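You operate a simulated robot arm through the tools that you are given. There is no shell and no other tool.

Carry out the task below with a simulated two-armed robot. There is one attempt and no reset: what you move stays moved.

## Task
Slide red, blue and green to 0 and move the white peg to LOT 4.
Fine: leave the white slider and the grey peg in the drawer.

The check looks at the end state, three seconds after you hand in, the way a careful person would. Anything else that was tipped, shoved, dropped, spilled or broken makes it a failure.

## Robot
Two 7-joint arms with two-finger parallel grippers on one trunk that stands fixed in place. Base frame: the origin is at the foot of the trunk, x ahead of it, y to its left, z up; the work surface is at about z = 800. Lengths are in mm, angles in rad, forces in N, time in s.
The left shoulder is at [60, 189, 1178], the right one opposite. With the tool pointing down near the work surface each hand reaches from about 100 to 640 mm from the base axis, measured 20 degrees to its own side. Payload 3.43 kg a hand.
Tool frame (each hand has its own): the origin (TCP) lies between the finger pads and is the grasp point; the fingertips stand 30 mm ahead of it; z points along the fingers, y is the line along which they close. The gripper opens to 94 mm. The fingers are 28 mm wide and 10 mm thick; the gripper's body (50 by 96 mm) begins 55 mm behind the TCP.
Orientation is that of the tool frame in the base frame, as a unit quaternion [x, y, z, w]. With the fingers straight down and closing along the base's y, the tool's x points along the base's -x, its y along +y and its z along -z.

## Interface
- The arms move only by the tool nudge_tool. It takes "left_motion", "right_motion" or both (then of equal length, played together; a hand with none holds still); each is a list of rows, each an object of numbers (a shift or turn left out is 0, a gripper value left out holds the last): "x", "y", "z": the shift along the tool's x, y, z in mm; "wx", "wy", "wz": the turn, a rotation vector about the tool's x, y, z in rad; "gripper": the finger opening in mm, from 0 to 94. In form: [{"x": .., "y": .., "z": .., "wx": .., "wy": .., "wz": .., "gripper": ..}, ...]. A call has 1 to 20 rows; each row is the pose to reach, as a shift and turn from the pose commanded when the call began, along the tool's axes at that moment. Each row takes 0.2 s and may step no farther than 50 mm and 0.15 rad from the row before; otherwise, or with a gripper value out of range, the whole call is refused. Where a pose cannot be reached the arm comes as near as it can. A force on the tool above 40 N (or 10 N above the force at the start of the call, whichever is more), or a blocked arm, ends the call early, and 0.2 s more pass. Each finger travels about 153 mm/s and halts on what it meets, pressing with about 27 N; the grip force reading is that of the motor and also rises with nothing between the fingers. The clock runs only during rows and for 0.2 s after the last one: add rows that repeat a pose to give the fingers time. It gives the time, the measured TCP pose, the force on the tool (base axes), the opening and the grip force at its end, in the units of the frame above (readings bear some noise), with the torque about the TCP (base axes, N m) and any sound that the robot's microphone picked up, and new pictures: "views" is both (left out), scene, wrist or none (wrist: the cameras of the hands that moved).
- Cameras (640 x 400 px; columns grow to the right, rows downward): "scene" is now at [12.6, 2.5, 1719.6]; the picture's right is [0.03, -1.00, 0.00], its down [-0.83, -0.02, -0.56] and it looks along [0.56, 0.02, -0.83] (base axes); focal length 371 px, centre (320, 200). "left" rides on the left gripper at [76, -14, -102] in its tool frame; the picture's right is [0.18, 0.98, 0.00], its down [-0.75, 0.14, -0.64] and it looks along [-0.63, 0.12, 0.77] (tool axes); focal length 243 px, centre (320, 200). "right" rides on the right gripper at [76, 14, -102] in its tool frame; the picture's right is [-0.18, 0.98, 0.00], its down [-0.75, -0.14, -0.64] and it looks along [-0.63, -0.12, 0.77] (tool axes); focal length 243 px, centre (320, 200). There is no depth. A picture from a camera that has moved, and an enlarged one, comes with that camera's place and axes in the base frame and with its lens.
- lift_body(by): slides the trunk up (or, below 0, down) by that many mm; the arms and the scene camera ride with it, the base frame stays. It gives what a move gives, with no picture.
- pan_tilt(pan, tilt): turns the head with the scene camera to pan (to the left, within 1.501 rad either way) and tilt (down, from -0.506 to 1.204), counted from straight ahead of the robot. It gives what a move gives, and a new picture of the scene camera.
- enlarge(camera, box): a new picture of the part [left, top, right, bottom] of that camera's present view, enlarged. It takes no simulated time.
- job_done(): hands the job in; it is judged then, once.

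Nothing tells you positions but the pictures and the camera data. Unless the task says otherwise, let go and move clear before handing in.

The tools are called after "Call:" as a command line: name --argument value ..., lists and objects as JSON in quotes. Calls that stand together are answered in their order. nudge_tool: Moves the arms, as the interface text tells. Its arguments: {"type":"object","properties":{"left_motion":{"type":"array","items":{"type":"object","properties":{"x":{"type":"number"},"y":{"type":"number"},"z":{"type":"number"},"wx":{"type":"number"},"wy":{"type":"number"},"wz":{"type":"number"},"gripper":{"type":"number"}}}},"right_motion":{"type":"array","items":{"type":"object","properties":{"x":{"type":"number"},"y":{"type":"number"},"z":{"type":"number"},"wx":{"type":"number"},"wy":{"type":"number"},"wz":{"type":"number"},"gripper":{"type":"number"}}}},"views":{"type":"string","enum":["both","scene","wrist","none"]}},"required":[]} The other tools are called the same way: lift_body (by) moves the trunk up or down; pan_tilt (pan, tilt) turns the head that bears the scene camera; enlarge (camera, box) takes an enlarged picture of a part of a camera's view; job_done () hands the job in.

At the start:

```text
clock: 0.0
left_eef_pos: [399.9, 294.3, 1150.6]
left_tool_rot: [0.001, 1.0, 0.0, -0.001]
left_wrist_force: [0.5, 0.4, -0.6]
left_moment: [-0.01, -0.01, 0.0]
left_width: 94.1
left_grasp_force: 0.0
right_eef_pos: [458.8, -80.6, 1101.0]
right_tool_rot: [0.0, 1.0, 0.0, 0.0]
right_wrist_force: [-0.3, -0.5, 0.0]
right_moment: [0.0, 0.0, -0.03]
right_width: 93.9
right_grasp_force: 0.1
trunk travel left (down, up): [-850.0, 140.0]
head pan, tilt (commanded): [0.028, 0.974]
```

scene: 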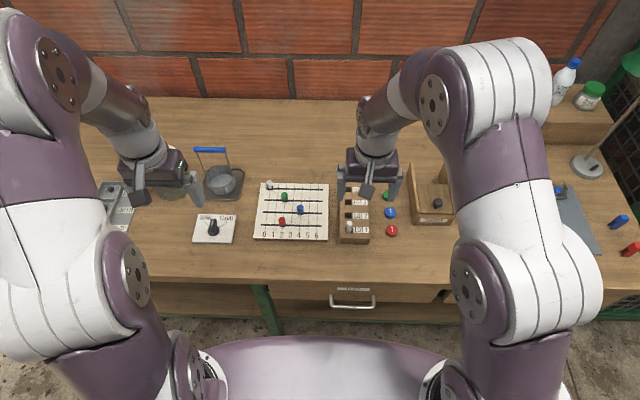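
right: 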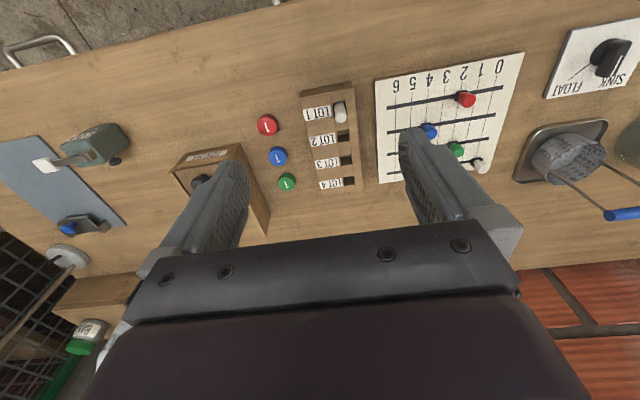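
left: 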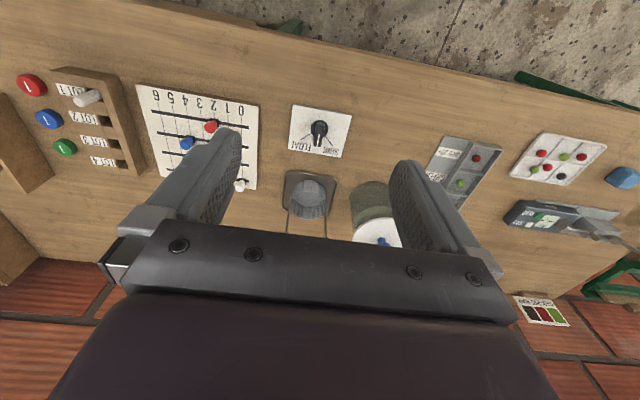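

I see a slider board with scale 0–6 (white, green, blue and red knobs), and to its right a peg rack with LOT 1–4 where the white peg sits in LOT 1. I'll enlarge both before moving anything.

Call:
enlarge --camera "scene" --box '[240, 170, 340, 250]'

Call:
enlarge --camera "scene" --box '[330, 170, 460, 250]'

Call:
enlarge --camera "right" --box '[240, 40, 540, 220]'

Call:
enlarge --camera "left" --box '[20, 50, 270, 200]'

```text
5.00 times, centred on (290, 210) of scene
camera zoom: at [12.6, 2.5, 1719.6], right [0.03, -1.0, 0.0], down [-0.83, -0.02, -0.56], along [0.56, 0.02, -0.83], focal length 1854 px, centre (470, 150)
```

zoom: 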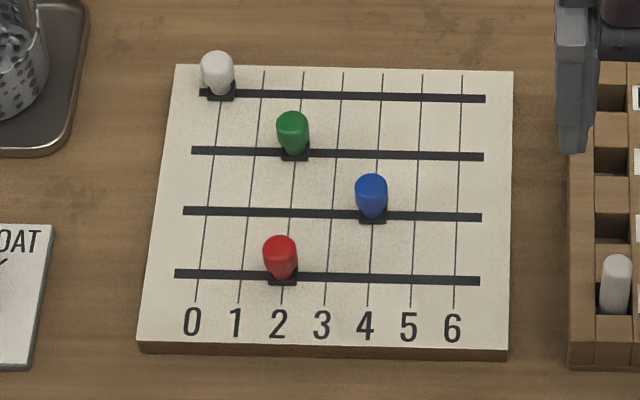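

```text
4.92 times, centred on (395, 210) of scene
camera zoom: at [12.6, 2.5, 1719.6], right [0.03, -1.0, 0.0], down [-0.83, -0.02, -0.56], along [0.56, 0.02, -0.83], focal length 1825 px, centre (-49, 151)
```

zoom: 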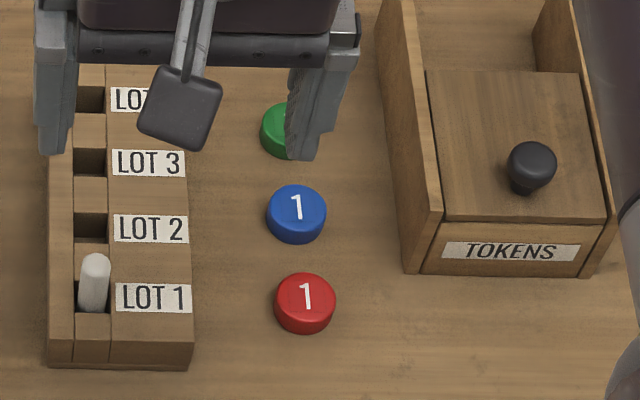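

```text
2.13 times, centred on (390, 130) of right
camera zoom: at [382.1, -66.3, 1204.9], right [0.18, 0.98, 0.0], down [0.75, -0.14, 0.64], along [0.63, -0.12, -0.77], focal length 518 px, centre (171, 349)
```

zoom: 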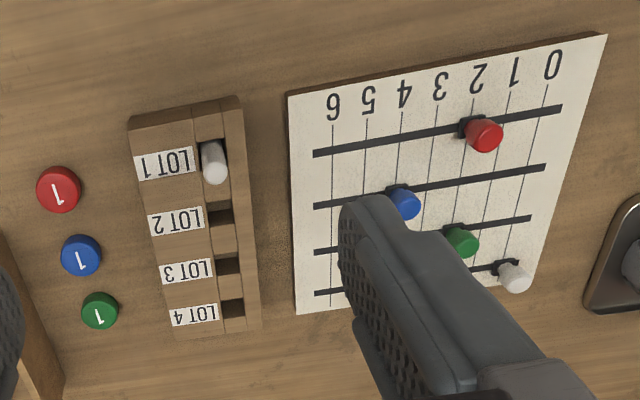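

```text
2.56 times, centred on (145, 125) of left
camera zoom: at [324.4, 281.7, 1254.4], right [-0.18, 0.98, 0.0], down [0.75, 0.14, 0.64], along [0.63, 0.12, -0.77], focal length 621 px, centre (768, 392)
```

zoom: 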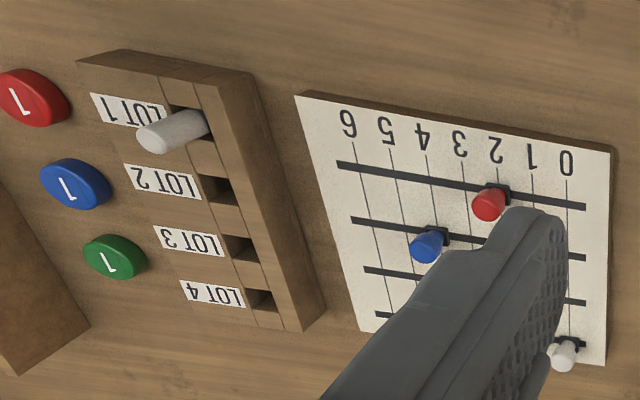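

The board's 0–6 axis runs along y, with 0 near y≈171 and 6 near y≈26. I put the red, blue, green and white tracks at about x 540, 582, 623 and 666. I'll bring the left hand above the red knob and look closer.

Call:
nudge_tool --left_motion '[{"x": -20, "y": -25, "z": 29, "gripper": 50}, {"x": -40, "y": -49, "z": 57}, {"x": -60, "y": -74, "z": 86}, {"x": -80, "y": -98, "z": 114}, {"x": -100, "y": -123, "z": 143}, {"x": -120, "y": -148, "z": 172}, {"x": -139, "y": -172, "z": 200}, {"x": -139, "y": -172, "z": 200}]' --views "both"

```text
clock: 1.8
left_eef_pos: [540.1, 124.8, 952.5]
left_tool_rot: [0.0, 1.0, -0.001, 0.0]
left_wrist_force: [-0.3, 0.4, -0.4]
left_moment: [0.02, 0.0, 0.01]
left_width: 49.9
left_grasp_force: 0.1
right_eef_pos: [457.9, -81.0, 1100.7]
right_tool_rot: [0.0, 1.0, -0.001, 0.0]
right_wrist_force: [0.8, -0.7, 0.4]
right_moment: [-0.01, -0.03, 0.0]
right_width: 94.0
right_grasp_force: 0.1
trunk travel left (down, up): [-850.0, 140.0]
head pan, tilt (commanded): [0.028, 0.974]
camera scene: at [11.7, 3.0, 1719.6], right [0.03, -1.0, 0.0], down [-0.83, -0.02, -0.56], along [0.56, 0.02, -0.83], focal length 371 px, centre (320, 200)
camera left: at [463.8, 110.3, 1054.5], right [-0.18, 0.98, 0.0], down [0.75, 0.14, 0.64], along [0.63, 0.12, -0.77], focal length 243 px, centre (320, 200)
```

scene: 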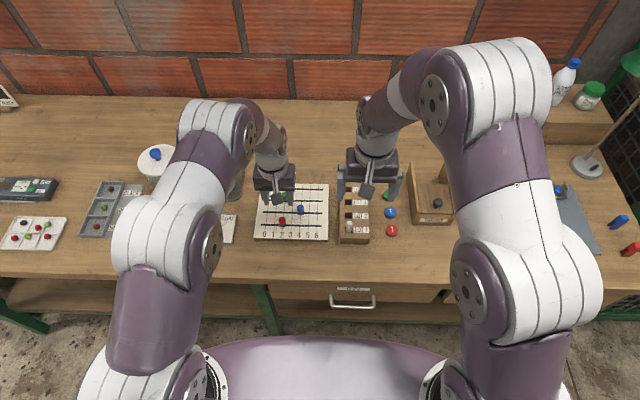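
left: 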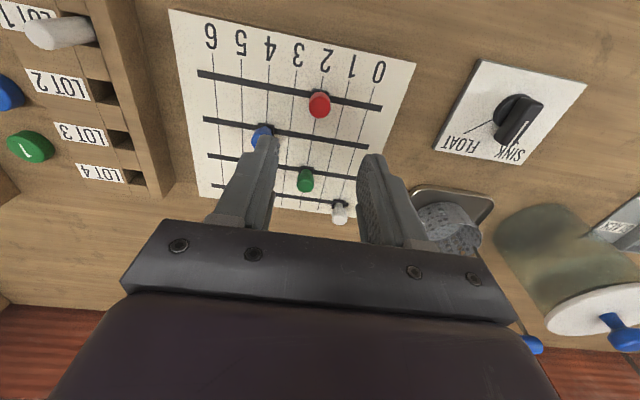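

The left hand is above the board, with the red knob just robot-side of the fingers in its camera. I'll enlarge to fix the knob and track positions.

Call:
enlarge --camera "left" --box '[170, 0, 420, 230]'

Call:
enlarge --camera "scene" --box '[240, 170, 340, 250]'

Call:
enlarge --camera "right" --box '[240, 40, 540, 220]'

Call:
enlarge --camera "left" --box '[0, 0, 180, 220]'

```text
1.74 times, centred on (295, 115) of left
camera zoom: at [463.8, 110.3, 1054.5], right [-0.18, 0.98, 0.0], down [0.75, 0.14, 0.64], along [0.63, 0.12, -0.77], focal length 422 px, centre (364, 348)
```

zoom: 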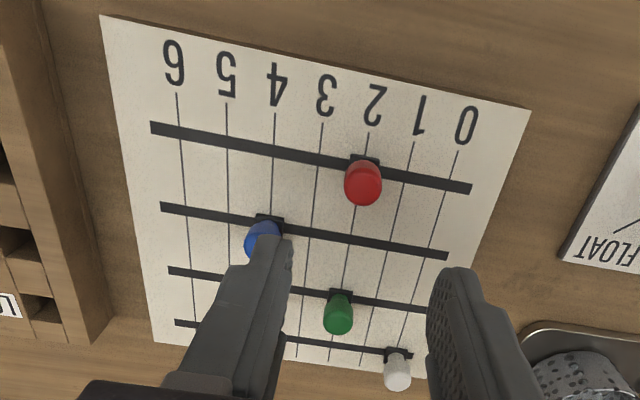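

```text
5.00 times, centred on (290, 210) of scene
camera zoom: at [11.7, 3.0, 1719.6], right [0.03, -1.0, 0.0], down [-0.83, -0.02, -0.56], along [0.56, 0.02, -0.83], focal length 1854 px, centre (470, 150)
```

zoom: 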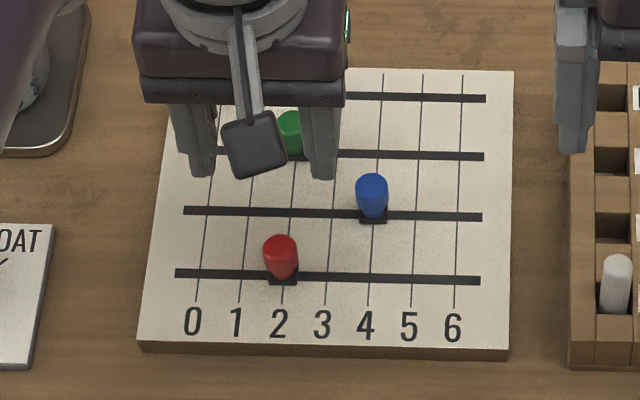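

```text
2.13 times, centred on (390, 130) of right
camera zoom: at [381.5, -65.9, 1205.2], right [0.18, 0.98, 0.0], down [0.75, -0.14, 0.64], along [0.63, -0.12, -0.77], focal length 518 px, centre (171, 349)
```

zoom: 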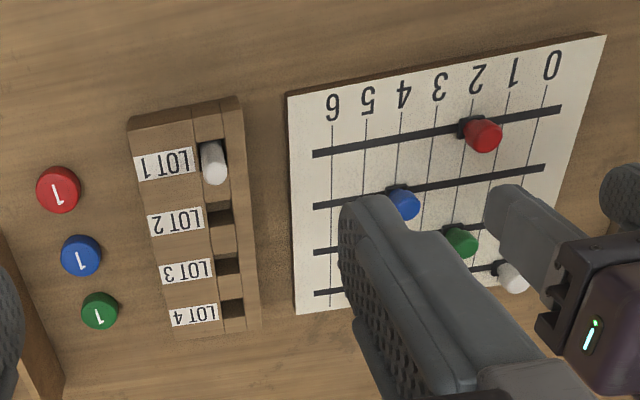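

```text
1.82 times, centred on (90, 110) of left
camera zoom: at [463.8, 110.3, 1054.5], right [-0.18, 0.98, 0.0], down [0.75, 0.14, 0.64], along [0.63, 0.12, -0.77], focal length 441 px, centre (738, 364)
```

zoom: 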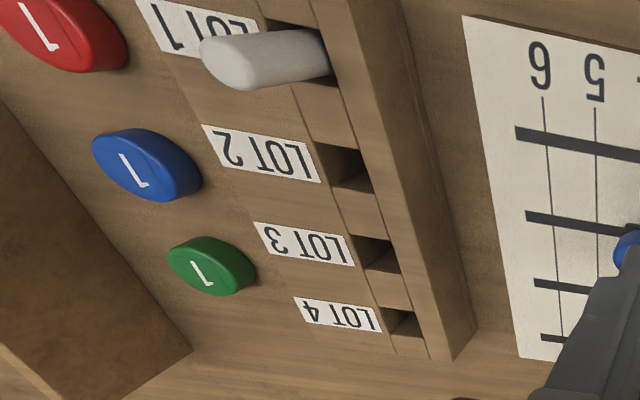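

Both views agree: the red track is at x≈539, the red knob at y≈124 and its 0 mark at y≈171. I'll lower the open fingers around the red knob and check before closing.

Call:
nudge_tool --left_motion '[{"z": 30, "y": 1, "gripper": 44}, {"z": 60, "y": 1}, {"z": 82, "y": 1}, {"z": 82, "y": 1}]' --views "both"

Call:
enlarge --camera "scene" --box '[240, 170, 340, 250]'

Call:
enlarge --camera "left" --box '[200, 50, 440, 240]'

Call:
enlarge --camera "right" --box '[360, 40, 560, 160]'

```text
clock: 2.8
left_eef_pos: [540.1, 122.9, 870.7]
left_tool_rot: [0.0, 1.0, 0.0, 0.0]
left_wrist_force: [0.5, -0.3, -0.4]
left_moment: [0.01, 0.01, 0.01]
left_width: 44.0
left_grasp_force: 0.0
right_eef_pos: [458.2, -83.2, 1100.5]
right_tool_rot: [0.0, 1.0, 0.0, 0.0]
right_wrist_force: [-0.4, -0.5, -0.5]
right_moment: [-0.02, 0.01, 0.0]
right_width: 94.0
right_grasp_force: 0.1
trunk travel left (down, up): [-850.0, 140.0]
head pan, tilt (commanded): [0.028, 0.974]
camera scene: at [12.7, 2.4, 1719.6], right [0.03, -1.0, 0.0], down [-0.83, -0.02, -0.56], along [0.56, 0.02, -0.83], focal length 371 px, centre (320, 200)
camera left: at [464.1, 110.6, 972.8], right [-0.18, 0.98, 0.0], down [0.75, 0.14, 0.64], along [0.63, 0.12, -0.77], focal length 243 px, centre (320, 200)
```

scene: 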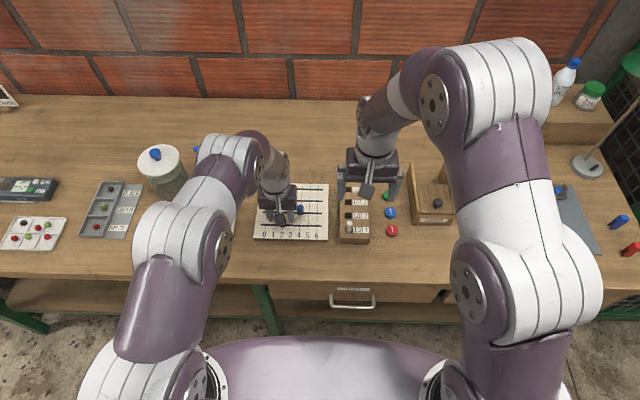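
left: 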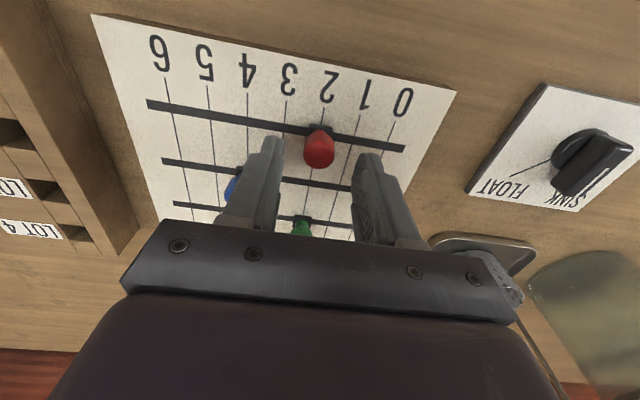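

```text
5.00 times, centred on (290, 210) of scene
camera zoom: at [12.7, 2.4, 1719.6], right [0.03, -1.0, 0.0], down [-0.83, -0.02, -0.56], along [0.56, 0.02, -0.83], focal length 1854 px, centre (470, 150)
```

zoom: 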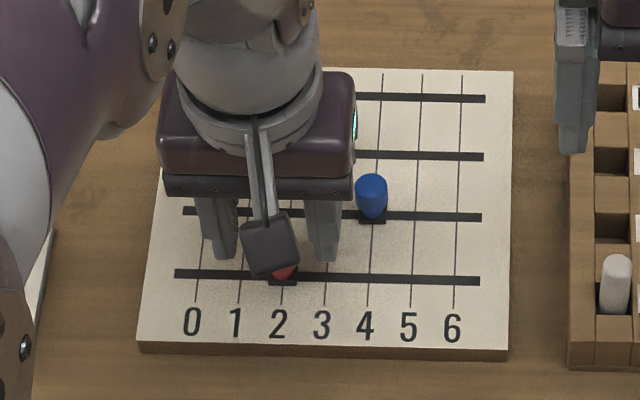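

```text
2.11 times, centred on (320, 145) of left
camera zoom: at [464.1, 110.6, 972.8], right [-0.18, 0.98, 0.0], down [0.75, 0.14, 0.64], along [0.63, 0.12, -0.77], focal length 511 px, centre (320, 316)
```

zoom: 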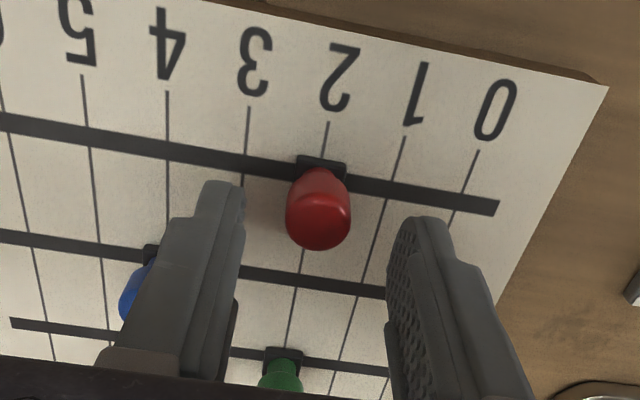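

```text
3.20 times, centred on (460, 100) of right
camera zoom: at [382.1, -66.3, 1204.9], right [0.18, 0.98, 0.0], down [0.75, -0.14, 0.64], along [0.63, -0.12, -0.77], focal length 776 px, centre (-128, 520)
```

zoom: 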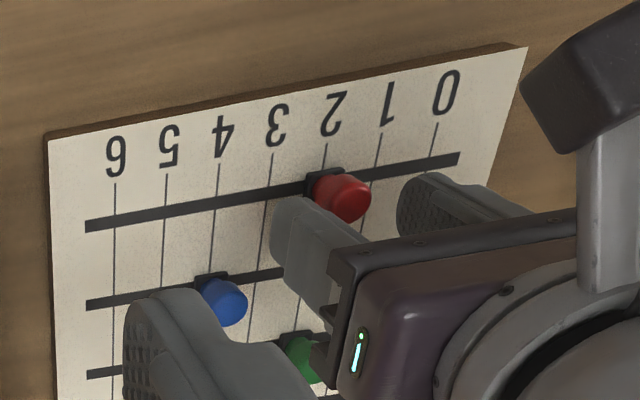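

The open fingers are centred on the red knob in y, with the knob top at about z 846. I'll drop the fingertips to about z 823 and close on the knob.

Call:
nudge_tool --left_motion '[{"z": 9, "x": 2}, {"z": 17, "x": 3}, {"z": 17, "x": 3, "gripper": 30}, {"z": 17, "x": 3, "gripper": 10}, {"z": 17, "x": 3, "gripper": 10}, {"z": 17, "x": 3, "gripper": 10}]' --views "wrist"

Call:
enlarge --camera "left" --box '[200, 50, 440, 240]'

Call:
enlarge --camera "right" --box '[360, 40, 560, 160]'

```text
clock: 4.2
left_eef_pos: [536.0, 123.9, 852.4]
left_tool_rot: [0.0, 1.0, 0.001, 0.0]
left_wrist_force: [0.9, -0.6, -0.2]
left_moment: [-0.01, -0.07, -0.03]
left_width: 17.2
left_grasp_force: 45.2
right_eef_pos: [459.5, -81.7, 1100.0]
right_tool_rot: [-0.001, 1.0, 0.001, 0.0]
right_wrist_force: [0.5, 0.1, -0.5]
right_moment: [0.0, -0.02, -0.01]
right_width: 94.0
right_grasp_force: 0.1
trunk travel left (down, up): [-850.0, 140.0]
head pan, tilt (commanded): [0.028, 0.974]
camera left: at [460.8, 110.6, 955.7], right [-0.18, 0.98, 0.0], down [0.75, 0.14, 0.64], along [0.63, 0.12, -0.77], focal length 243 px, centre (320, 200)
```

left: 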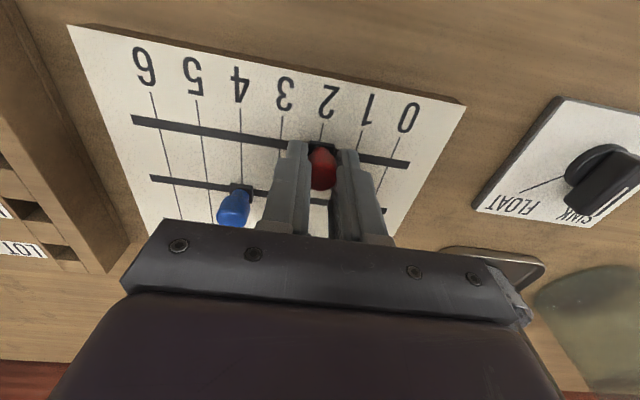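

```text
2.11 times, centred on (320, 145) of left
camera zoom: at [460.8, 110.6, 955.7], right [-0.18, 0.98, 0.0], down [0.75, 0.14, 0.64], along [0.63, 0.12, -0.77], focal length 511 px, centre (320, 316)
```

zoom: 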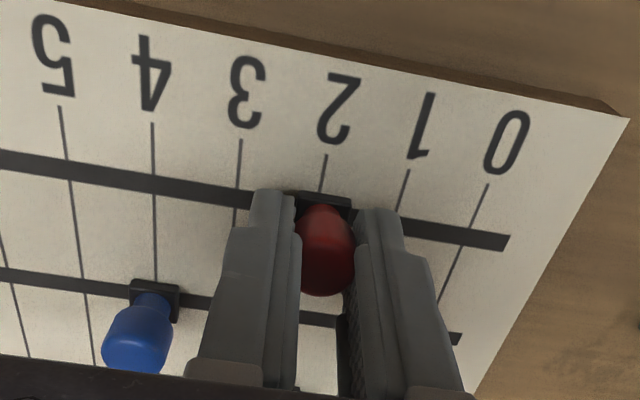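

```text
3.20 times, centred on (460, 100) of right
camera zoom: at [382.2, -66.4, 1204.9], right [0.18, 0.98, 0.0], down [0.75, -0.14, 0.64], along [0.63, -0.12, -0.77], focal length 776 px, centre (-128, 520)
```

zoom: 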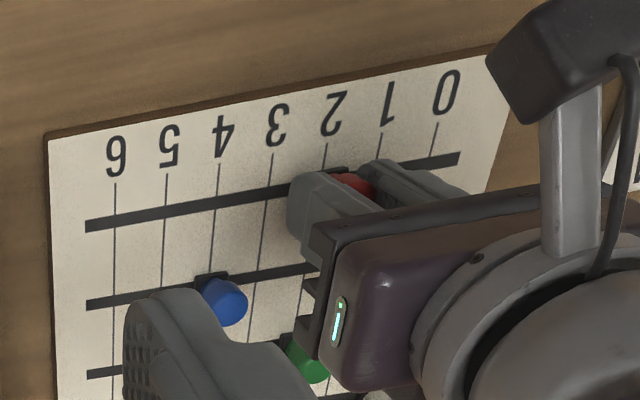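

The fingers hold the red knob at 2, with a grip width of 17 mm. I'll slide it two pitches (48 mm) toward 0 along +y.

Call:
nudge_tool --left_motion '[{"y": 8}, {"y": 16}, {"y": 24}, {"y": 32}, {"y": 40}, {"y": 45}, {"y": 47.5}, {"y": 47.5}]' --views "both"

Call:
enlarge --camera "left" --box '[200, 50, 440, 240]'

Call:
enlarge --camera "right" --box '[360, 40, 560, 160]'

Call:
enlarge --camera "scene" --box '[240, 170, 340, 250]'

```text
clock: 6.0
left_eef_pos: [536.3, 169.9, 852.7]
left_tool_rot: [0.001, 1.0, 0.001, 0.0]
left_wrist_force: [2.8, -2.5, 4.0]
left_moment: [-0.03, -0.1, 0.02]
left_width: 17.1
left_grasp_force: 45.2
right_eef_pos: [459.6, -81.3, 1101.3]
right_tool_rot: [0.0, 1.0, 0.0, 0.0]
right_wrist_force: [0.2, -0.7, 1.1]
right_moment: [0.02, -0.02, 0.03]
right_width: 94.2
right_grasp_force: 0.0
trunk travel left (down, up): [-850.0, 140.0]
head pan, tilt (commanded): [0.028, 0.974]
camera scene: at [12.6, 1.8, 1719.6], right [0.03, -1.0, 0.0], down [-0.83, -0.02, -0.56], along [0.56, 0.02, -0.83], focal length 371 px, centre (320, 200)
camera left: at [460.7, 157.4, 955.6], right [-0.18, 0.98, 0.0], down [0.75, 0.14, 0.64], along [0.63, 0.12, -0.77], focal length 243 px, centre (320, 200)
```

scene: 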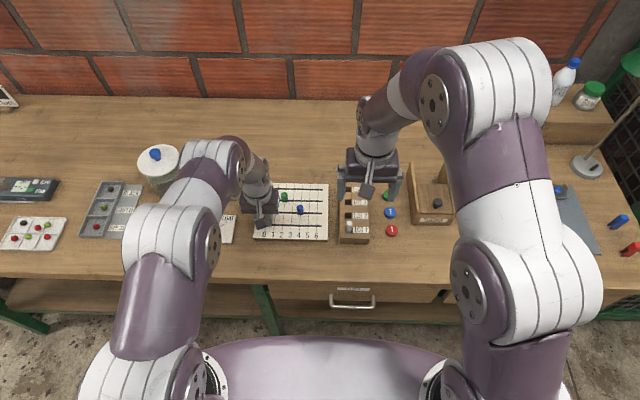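
left: 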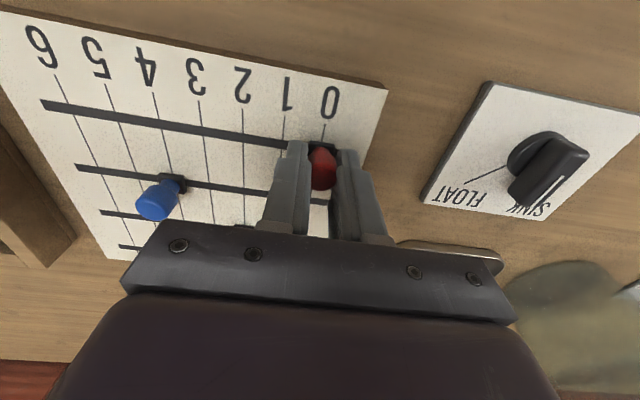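

```text
2.11 times, centred on (320, 145) of left
camera zoom: at [460.7, 157.4, 955.6], right [-0.18, 0.98, 0.0], down [0.75, 0.14, 0.64], along [0.63, 0.12, -0.77], focal length 511 px, centre (320, 316)
```

zoom: 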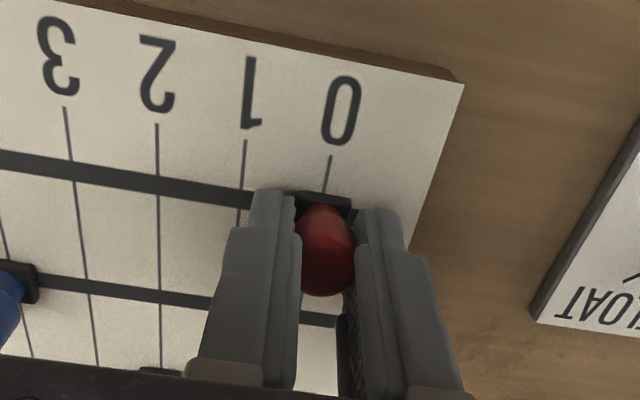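

```text
3.20 times, centred on (460, 100) of right
camera zoom: at [382.1, -66.8, 1204.9], right [0.18, 0.98, 0.0], down [0.75, -0.14, 0.64], along [0.63, -0.12, -0.77], focal length 776 px, centre (-128, 520)
```

zoom: 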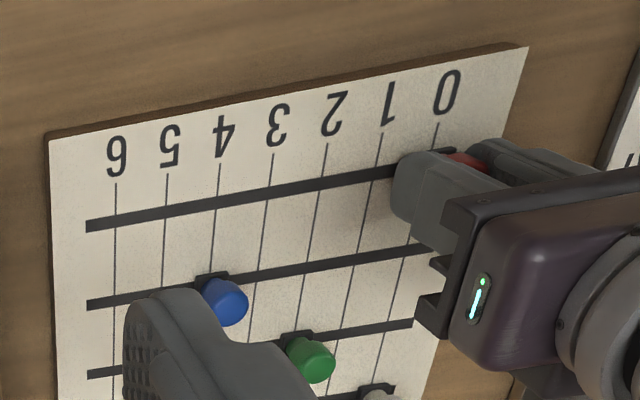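

```text
5.00 times, centred on (290, 210) of scene
camera zoom: at [12.6, 1.8, 1719.6], right [0.03, -1.0, 0.0], down [-0.83, -0.02, -0.56], along [0.56, 0.02, -0.83], focal length 1854 px, centre (470, 150)
```

zoom: 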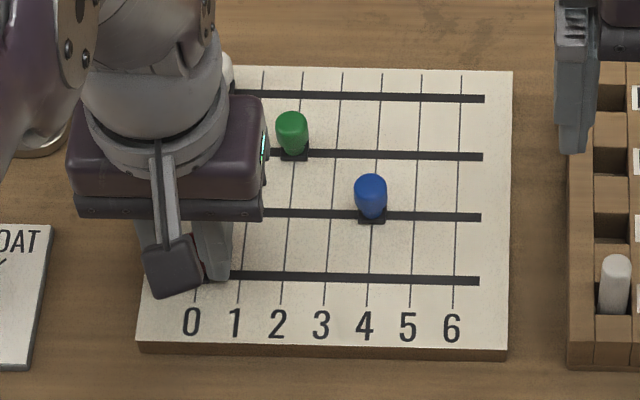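

Red is nearly at 0. The gridline sits about 1 mm to the +y side of the slider's centre compared with how it sat at 2, so I'll add 1.3 mm, open and rise straight up.

Call:
nudge_tool --left_motion '[{"y": 1.3}, {"y": 1.3}, {"y": 1.3, "gripper": 30}, {"y": 1.3, "gripper": 40}, {"y": 1.3, "gripper": 40, "z": -20}, {"y": 1.3, "gripper": 40, "z": -50}, {"y": -30, "z": -70}, {"y": -50, "z": -90}, {"y": -50, "z": -90}]' --views "both"

Call:
enlarge --camera "left" --box '[170, 0, 420, 230]'

Call:
enlarge --camera "scene" --box '[240, 170, 340, 250]'

Call:
enlarge --camera "right" --box '[360, 40, 560, 160]'

```text
clock: 8.0
left_eef_pos: [537.2, 120.6, 943.5]
left_tool_rot: [0.0, 1.0, 0.0, -0.001]
left_wrist_force: [-0.1, -0.3, -0.2]
left_moment: [-0.01, -0.01, -0.01]
left_width: 40.3
left_grasp_force: 0.0
right_eef_pos: [459.2, -80.7, 1101.5]
right_tool_rot: [0.0, 1.0, 0.0, -0.001]
right_wrist_force: [0.5, 0.5, 0.1]
right_moment: [0.02, -0.01, -0.01]
right_width: 93.8
right_grasp_force: 0.3
trunk travel left (down, up): [-850.0, 140.0]
head pan, tilt (commanded): [0.028, 0.974]
camera scene: at [12.9, 3.2, 1719.6], right [0.03, -1.0, 0.0], down [-0.83, -0.02, -0.56], along [0.56, 0.02, -0.83], focal length 371 px, centre (320, 200)
camera left: at [460.6, 109.2, 1045.8], right [-0.18, 0.98, 0.0], down [0.75, 0.14, 0.64], along [0.63, 0.12, -0.77], focal length 243 px, centre (320, 200)
```

scene: 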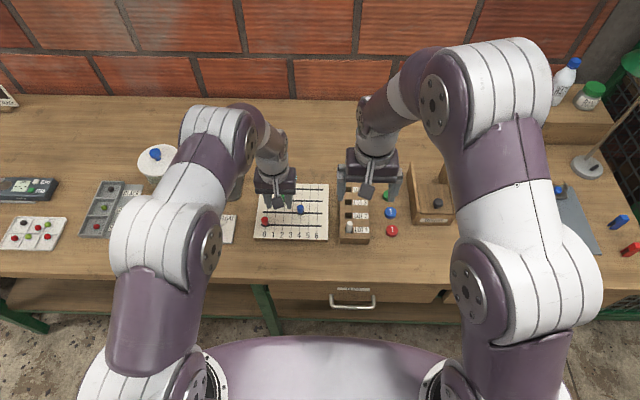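
left: 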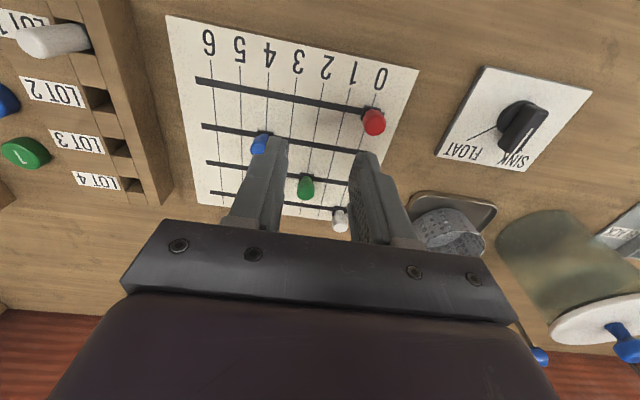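

```text
1.74 times, centred on (295, 115) of left
camera zoom: at [460.6, 109.2, 1045.8], right [-0.18, 0.98, 0.0], down [0.75, 0.14, 0.64], along [0.63, 0.12, -0.77], focal length 422 px, centre (364, 348)
```

zoom: 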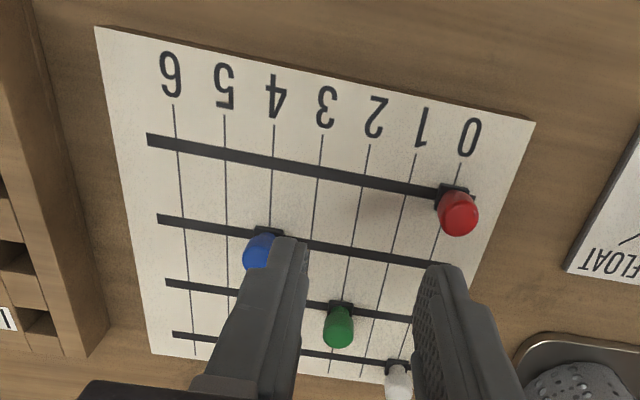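

```text
5.00 times, centred on (290, 210) of scene
camera zoom: at [12.9, 3.2, 1719.6], right [0.03, -1.0, 0.0], down [-0.83, -0.02, -0.56], along [0.56, 0.02, -0.83], focal length 1854 px, centre (470, 150)
```

zoom: 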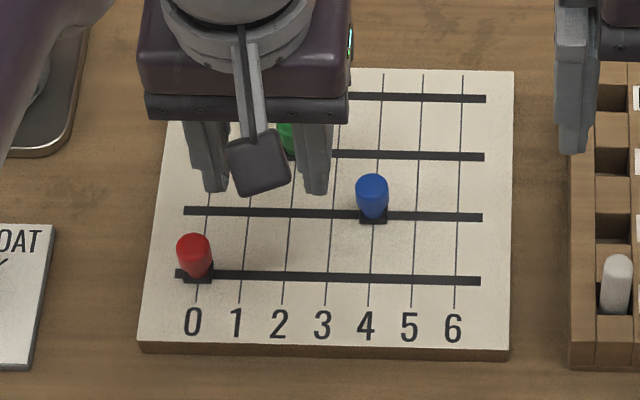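

```text
3.20 times, centred on (460, 100) of right
camera zoom: at [382.2, -65.7, 1204.9], right [0.18, 0.98, 0.0], down [0.75, -0.14, 0.64], along [0.63, -0.12, -0.77], focal length 776 px, centre (-128, 520)
```

zoom: 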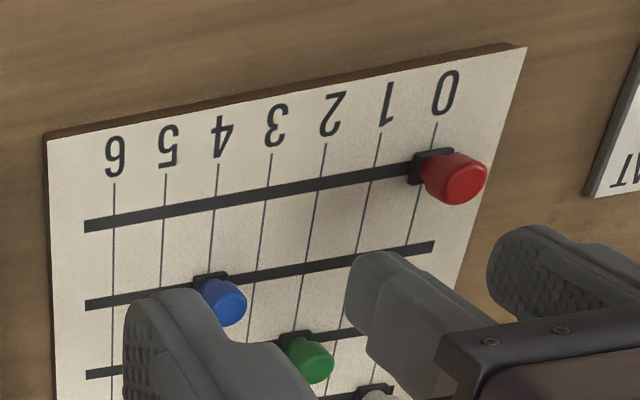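

Red looks to be on 0. I'll check it at higher zoom before going to blue.

Call:
enlarge --camera "scene" --box '[264, 210, 296, 238]'

Call:
enlarge --camera "right" --box '[470, 60, 530, 110]'

Call:
enlarge --camera "left" --box '[345, 60, 415, 140]'

```text
14.29 times, centred on (280, 224) of scene
camera zoom: at [12.9, 3.2, 1719.6], right [0.03, -1.0, 0.0], down [-0.83, -0.02, -0.56], along [0.56, 0.02, -0.83], focal length 5297 px, centre (891, -143)
```

zoom: 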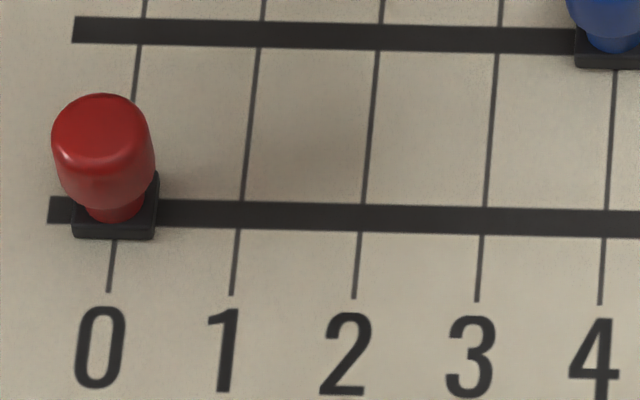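

```text
8.00 times, centred on (500, 85) of right
camera zoom: at [382.2, -65.7, 1204.9], right [0.18, 0.98, 0.0], down [0.75, -0.14, 0.64], along [0.63, -0.12, -0.77], focal length 1941 px, centre (-1120, 1120)
```

zoom: 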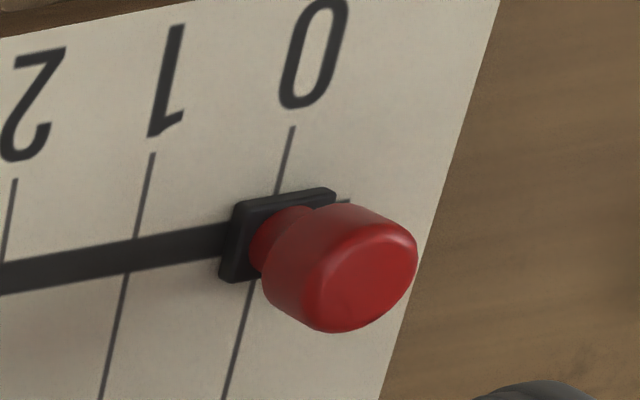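

```text
5.00 times, centred on (380, 100) of left
camera zoom: at [460.6, 109.2, 1045.8], right [-0.18, 0.98, 0.0], down [0.75, 0.14, 0.64], along [0.63, 0.12, -0.77], focal length 1213 px, centre (20, 700)
```

zoom: 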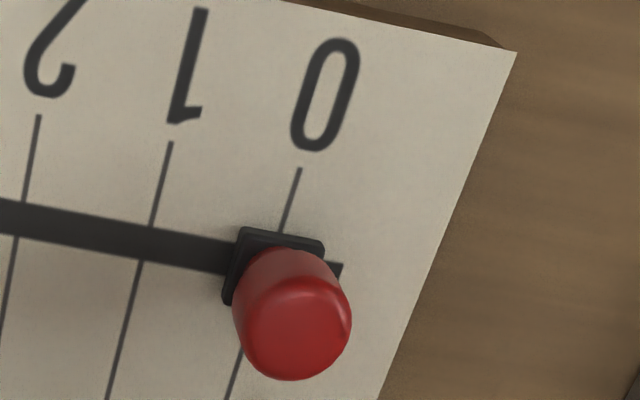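

Red is on 0 to within about 0.3 mm. Next is blue at 4, about 42 mm farther in x and near y≈76; I'll move over it and lower partway.

Call:
nudge_tool --left_motion '[{"x": -22, "y": -22, "gripper": 44}, {"x": -43, "y": -44.8}, {"x": -43, "y": -44.8, "z": 35}, {"x": -43, "y": -44.8, "z": 68}, {"x": -43, "y": -44.8, "z": 68}]' --views "wrist"

Call:
enlarge --camera "left" --box '[200, 50, 440, 240]'

Call:
enlarge --camera "right" --box '[360, 40, 560, 160]'

Call:
enlarge --camera "scene" --box '[240, 170, 340, 250]'

```text
clock: 9.2
left_eef_pos: [579.6, 76.7, 873.9]
left_tool_rot: [0.001, 1.0, 0.0, 0.0]
left_wrist_force: [0.3, 0.8, -0.3]
left_moment: [0.03, -0.02, 0.01]
left_width: 43.9
left_grasp_force: 0.0
right_eef_pos: [458.1, -81.7, 1100.4]
right_tool_rot: [0.0, 1.0, 0.0, 0.0]
right_wrist_force: [-1.1, -0.5, -0.6]
right_moment: [0.0, -0.03, 0.0]
right_width: 94.0
right_grasp_force: 0.0
trunk travel left (down, up): [-850.0, 140.0]
head pan, tilt (commanded): [0.028, 0.974]
camera left: at [502.8, 63.9, 977.2], right [-0.18, 0.98, 0.0], down [0.75, 0.14, 0.64], along [0.63, 0.12, -0.77], focal length 243 px, centre (320, 200)
```

left: 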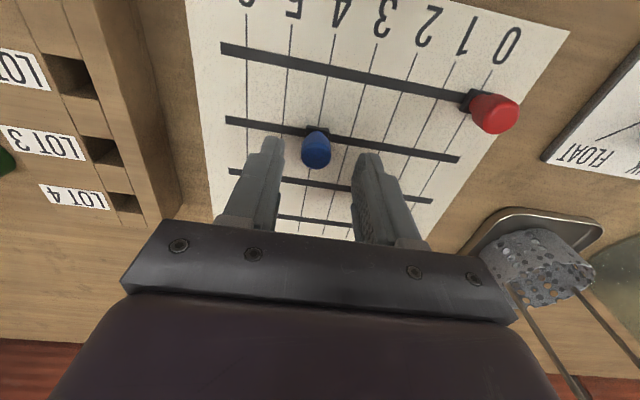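

```text
2.11 times, centred on (320, 145) of left
camera zoom: at [502.8, 63.9, 977.2], right [-0.18, 0.98, 0.0], down [0.75, 0.14, 0.64], along [0.63, 0.12, -0.77], focal length 511 px, centre (320, 316)
```

zoom: 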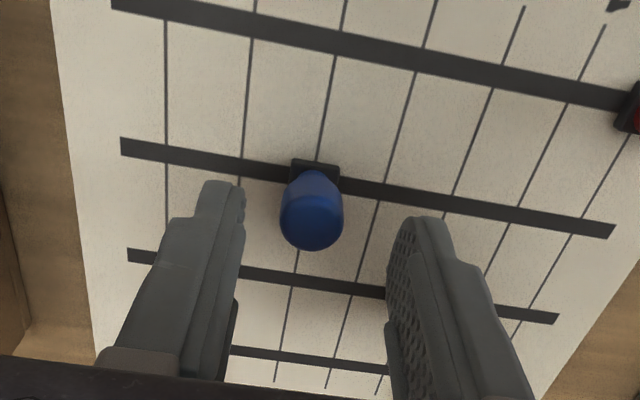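

```text
3.20 times, centred on (460, 100) of right
camera zoom: at [381.8, -66.5, 1205.0], right [0.18, 0.98, 0.0], down [0.75, -0.14, 0.64], along [0.63, -0.12, -0.77], focal length 776 px, centre (-128, 520)
```

zoom: 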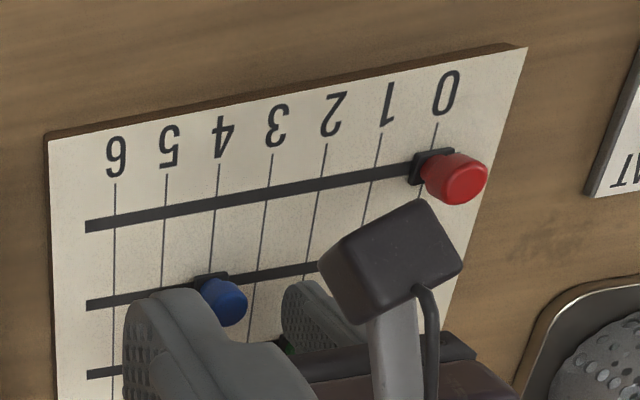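

```text
5.00 times, centred on (290, 210) of scene
camera zoom: at [12.2, 2.2, 1719.6], right [0.03, -1.0, 0.0], down [-0.83, -0.02, -0.56], along [0.56, 0.02, -0.83], focal length 1854 px, centre (470, 150)
```

zoom: 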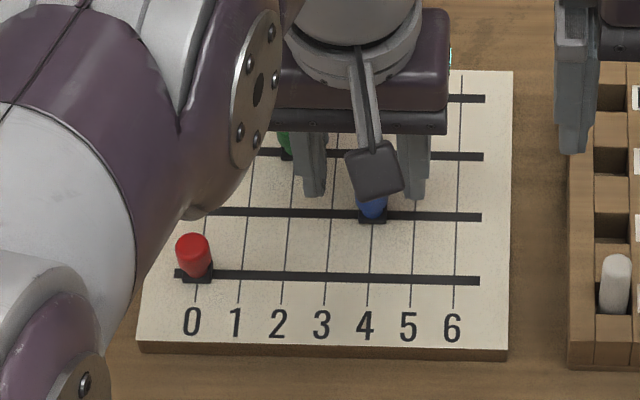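

The blue knob is centred between the fingers. I'll lower to the same height as for red and close on it.

Call:
nudge_tool --left_motion '[{"z": 11, "x": 2, "y": -1}, {"z": 22, "x": 3, "y": -1}, {"z": 22, "x": 3, "y": -1, "gripper": 30}, {"z": 22, "x": 3, "y": -1, "gripper": 10}, {"z": 22, "x": 3, "y": -1, "gripper": 10}, {"z": 22, "x": 3, "y": -1, "gripper": 10}]' --views "wrist"

Call:
enlarge --camera "left" --box '[200, 50, 440, 240]'

```text
clock: 10.6
left_eef_pos: [576.9, 75.2, 854.0]
left_tool_rot: [-0.001, 1.0, 0.0, 0.0]
left_wrist_force: [1.2, -1.7, 2.1]
left_moment: [-0.02, -0.09, 0.01]
left_width: 17.3
left_grasp_force: 45.2
right_eef_pos: [459.6, -80.4, 1100.6]
right_tool_rot: [0.0, 1.0, 0.0, 0.0]
right_wrist_force: [0.8, -0.1, 1.0]
right_moment: [0.04, 0.0, -0.01]
right_width: 93.9
right_grasp_force: 0.2
trunk travel left (down, up): [-850.0, 140.0]
head pan, tilt (commanded): [0.028, 0.974]
camera left: at [500.3, 62.8, 955.4], right [-0.18, 0.98, 0.0], down [0.75, 0.14, 0.64], along [0.63, 0.12, -0.77], focal length 243 px, centre (320, 200)
```

left: 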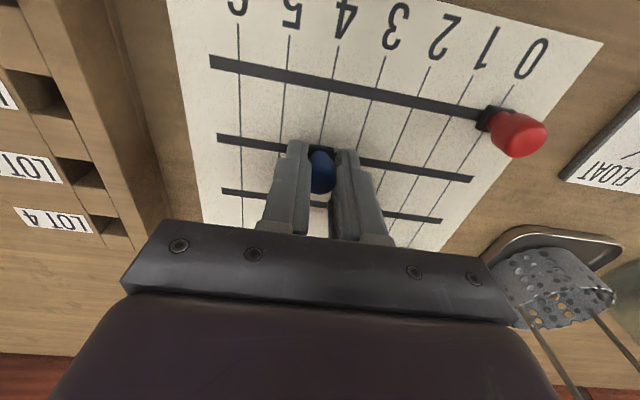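

```text
2.11 times, centred on (320, 145) of left
camera zoom: at [500.3, 62.8, 955.4], right [-0.18, 0.98, 0.0], down [0.75, 0.14, 0.64], along [0.63, 0.12, -0.77], focal length 511 px, centre (320, 316)
```

zoom: 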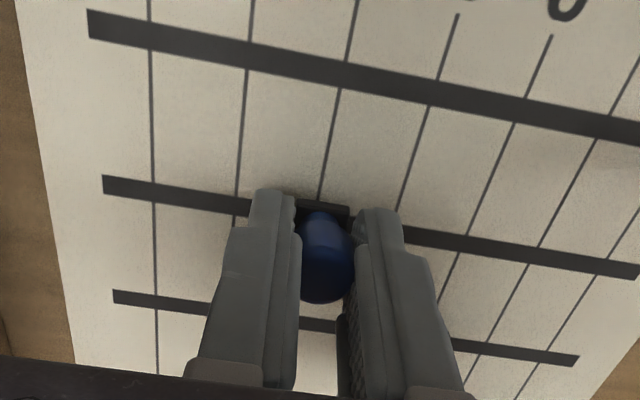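

Blue is gripped at 4. I'll slide it four pitches (96 mm) in +y, passing the red knob with about 15 mm to spare.

Call:
nudge_tool --left_motion '[{"y": 9}, {"y": 18}, {"y": 28}, {"y": 38}, {"y": 48}, {"y": 58}, {"y": 68}, {"y": 78}, {"y": 86}, {"y": 92}, {"y": 95.5}, {"y": 95.5}]' --views "wrist"

Call:
enlarge --camera "left" --box '[200, 50, 440, 240]'

Call:
enlarge --camera "right" --box '[360, 40, 560, 160]'

```text
clock: 13.2
left_eef_pos: [576.4, 170.7, 853.5]
left_tool_rot: [0.0, 1.0, -0.001, 0.001]
left_wrist_force: [2.3, -2.3, 1.5]
left_moment: [-0.01, -0.03, -0.01]
left_width: 17.4
left_grasp_force: 45.3
right_eef_pos: [458.7, -81.8, 1100.1]
right_tool_rot: [-0.001, 1.0, 0.0, 0.0]
right_wrist_force: [0.0, -0.3, -0.3]
right_moment: [0.01, 0.03, -0.01]
right_width: 94.1
right_grasp_force: 0.0
trunk travel left (down, up): [-850.0, 140.0]
head pan, tilt (commanded): [0.028, 0.974]
camera left: at [500.3, 157.4, 955.4], right [-0.18, 0.98, 0.0], down [0.75, 0.14, 0.64], along [0.63, 0.12, -0.77], focal length 243 px, centre (320, 200)
```

left: 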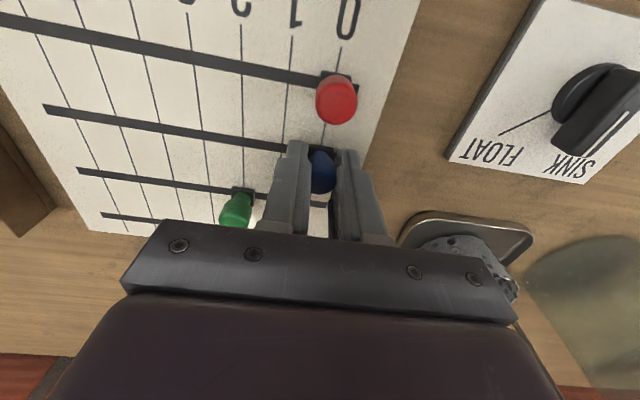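

```text
2.11 times, centred on (320, 145) of left
camera zoom: at [500.3, 157.4, 955.4], right [-0.18, 0.98, 0.0], down [0.75, 0.14, 0.64], along [0.63, 0.12, -0.77], focal length 511 px, centre (320, 316)
```

zoom: 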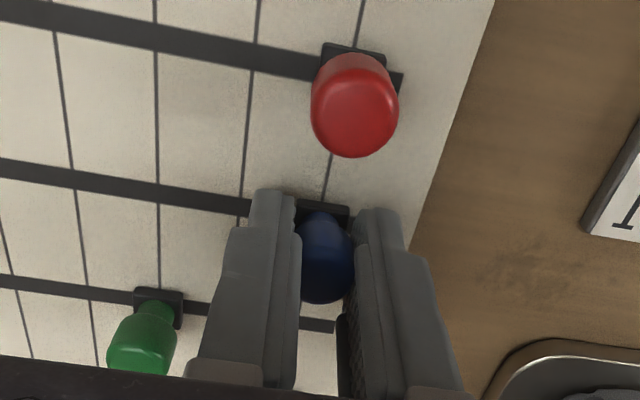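

```text
3.20 times, centred on (460, 100) of right
camera zoom: at [382.1, -66.7, 1204.9], right [0.18, 0.98, 0.0], down [0.75, -0.14, 0.64], along [0.63, -0.12, -0.77], focal length 776 px, centre (-128, 520)
```

zoom: 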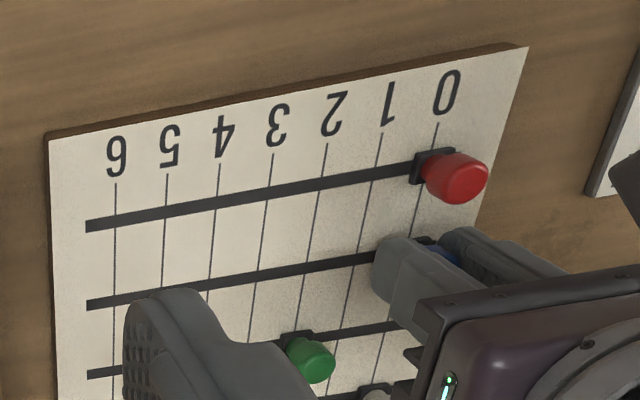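

Blue is close to 0. I'll zoom in to judge the last millimetre.

Call:
enlarge --camera "left" --box '[285, 110, 365, 170]'

Call:
enlarge --camera "right" --box '[460, 80, 530, 130]'

```text
6.67 times, centred on (325, 140) of left
camera zoom: at [500.3, 157.4, 955.4], right [-0.18, 0.98, 0.0], down [0.75, 0.14, 0.64], along [0.63, 0.12, -0.77], focal length 1618 px, centre (287, 600)
```

zoom: 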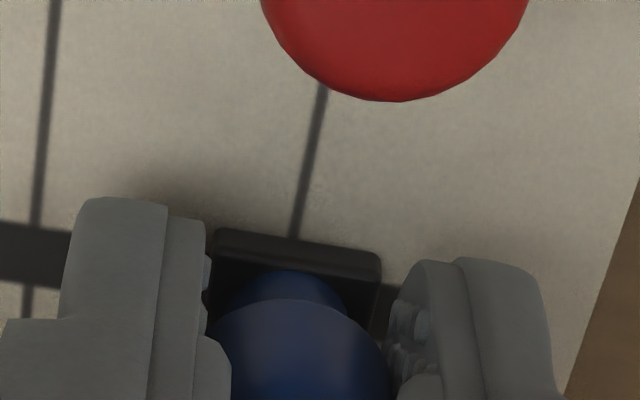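

```text
8.00 times, centred on (495, 105) of right
camera zoom: at [382.1, -66.7, 1204.9], right [0.18, 0.98, 0.0], down [0.75, -0.14, 0.64], along [0.63, -0.12, -0.77], focal length 1941 px, centre (-1080, 960)
```

zoom: 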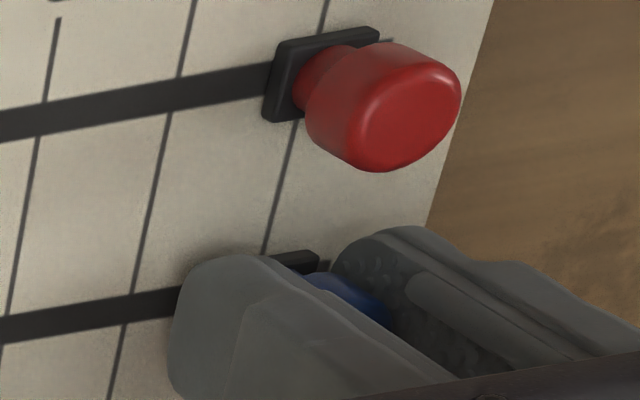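

Blue's base is centred on the 0 line to within about half a millimetre. I'll open, rise straight up, and move over green (x≈618, y≈122).

Call:
nudge_tool --left_motion '[{"gripper": 30}, {"gripper": 40}, {"z": -20}, {"z": -50}, {"z": -85}, {"z": -85, "x": -20, "y": -24}, {"z": -85, "x": -42, "y": -48, "gripper": 44}, {"z": -50, "x": -42, "y": -48}, {"z": -22, "x": -42, "y": -48}, {"z": -22, "x": -42, "y": -48}]' --views "both"

Call:
enlarge --camera "left" --box '[200, 50, 440, 240]'

Call:
enlarge --camera "right" --box '[360, 40, 560, 160]'

Call:
enlarge --camera "scene" --box '[264, 205, 296, 233]'

```text
clock: 15.4
left_eef_pos: [612.3, 122.9, 878.3]
left_tool_rot: [0.001, 1.0, 0.001, 0.001]
left_wrist_force: [0.4, -0.6, -0.4]
left_moment: [0.04, -0.02, -0.03]
left_width: 44.1
left_grasp_force: 0.1
left hand out of reach, approached as far as the arm can: row 9, 10
right_eef_pos: [458.5, -82.1, 1102.3]
right_tool_rot: [0.001, 1.0, 0.0, 0.0]
right_wrist_force: [-0.1, 0.4, -0.2]
right_moment: [0.02, 0.0, -0.04]
right_width: 94.3
right_grasp_force: 0.2
trunk travel left (down, up): [-850.0, 140.0]
head pan, tilt (commanded): [0.028, 0.974]
camera scene: at [12.5, 2.2, 1719.6], right [0.03, -1.0, 0.0], down [-0.83, -0.02, -0.56], along [0.56, 0.02, -0.83], focal length 371 px, centre (320, 200)
camera left: at [535.6, 110.4, 980.8], right [-0.18, 0.98, 0.0], down [0.75, 0.14, 0.64], along [0.63, 0.12, -0.77], focal length 243 px, centre (320, 200)
```

scene: 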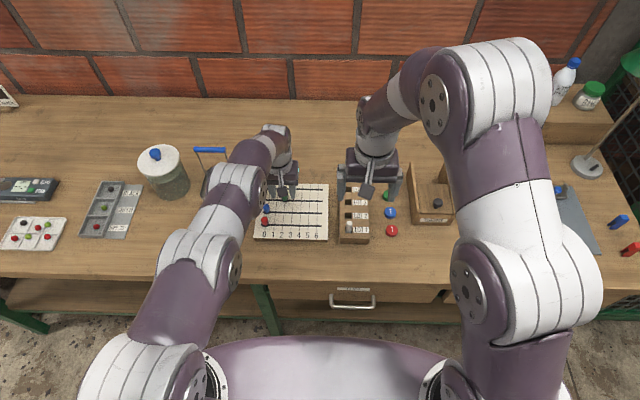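
left: 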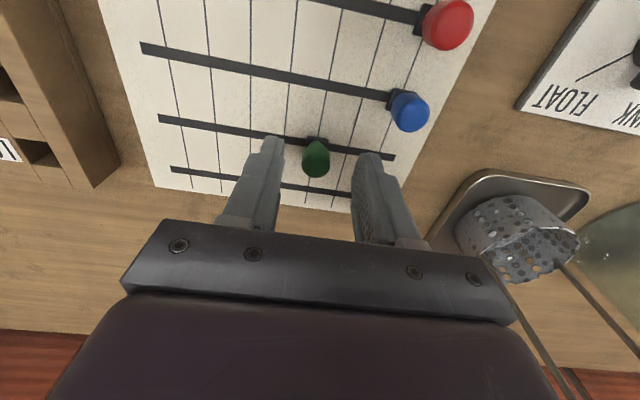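

```text
2.11 times, centred on (320, 145) of left
camera zoom: at [535.6, 110.4, 980.8], right [-0.18, 0.98, 0.0], down [0.75, 0.14, 0.64], along [0.63, 0.12, -0.77], focal length 511 px, centre (320, 316)
```

zoom: 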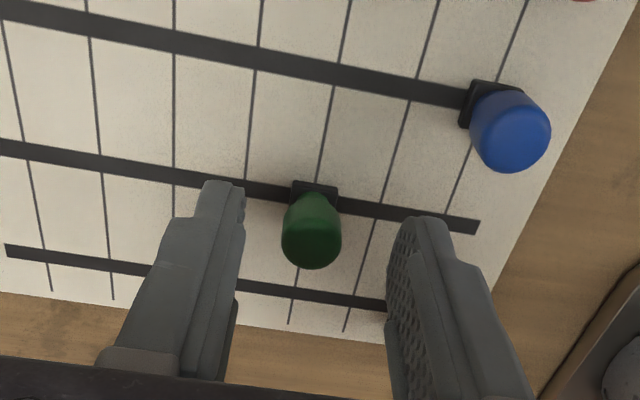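

```text
3.20 times, centred on (460, 100) of right
camera zoom: at [382.0, -66.5, 1204.9], right [0.18, 0.98, 0.0], down [0.75, -0.14, 0.64], along [0.63, -0.12, -0.77], focal length 776 px, centre (-128, 520)
```

zoom: 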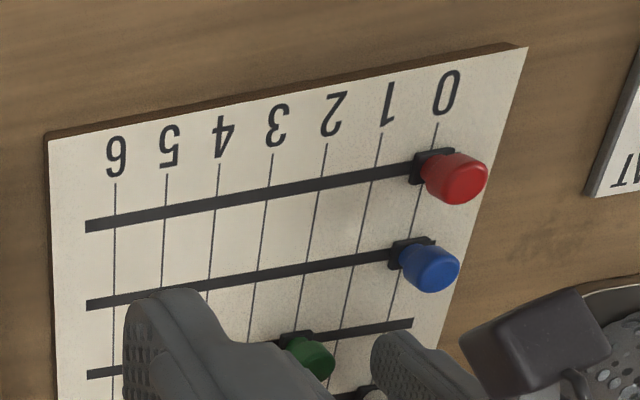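

```text
14.29 times, centred on (280, 219) of scene
camera zoom: at [12.5, 2.2, 1719.6], right [0.03, -1.0, 0.0], down [-0.83, -0.02, -0.56], along [0.56, 0.02, -0.83], focal length 5297 px, centre (891, -71)
```

zoom: 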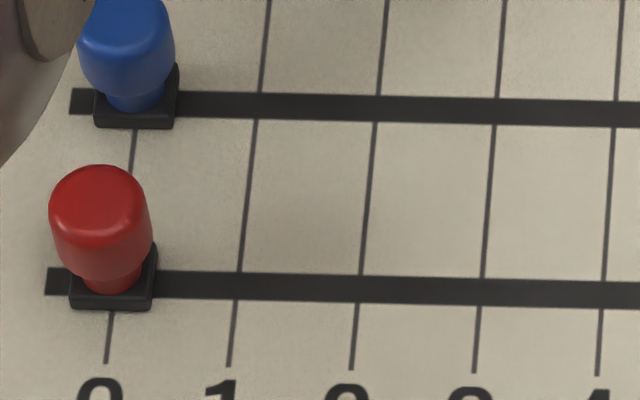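

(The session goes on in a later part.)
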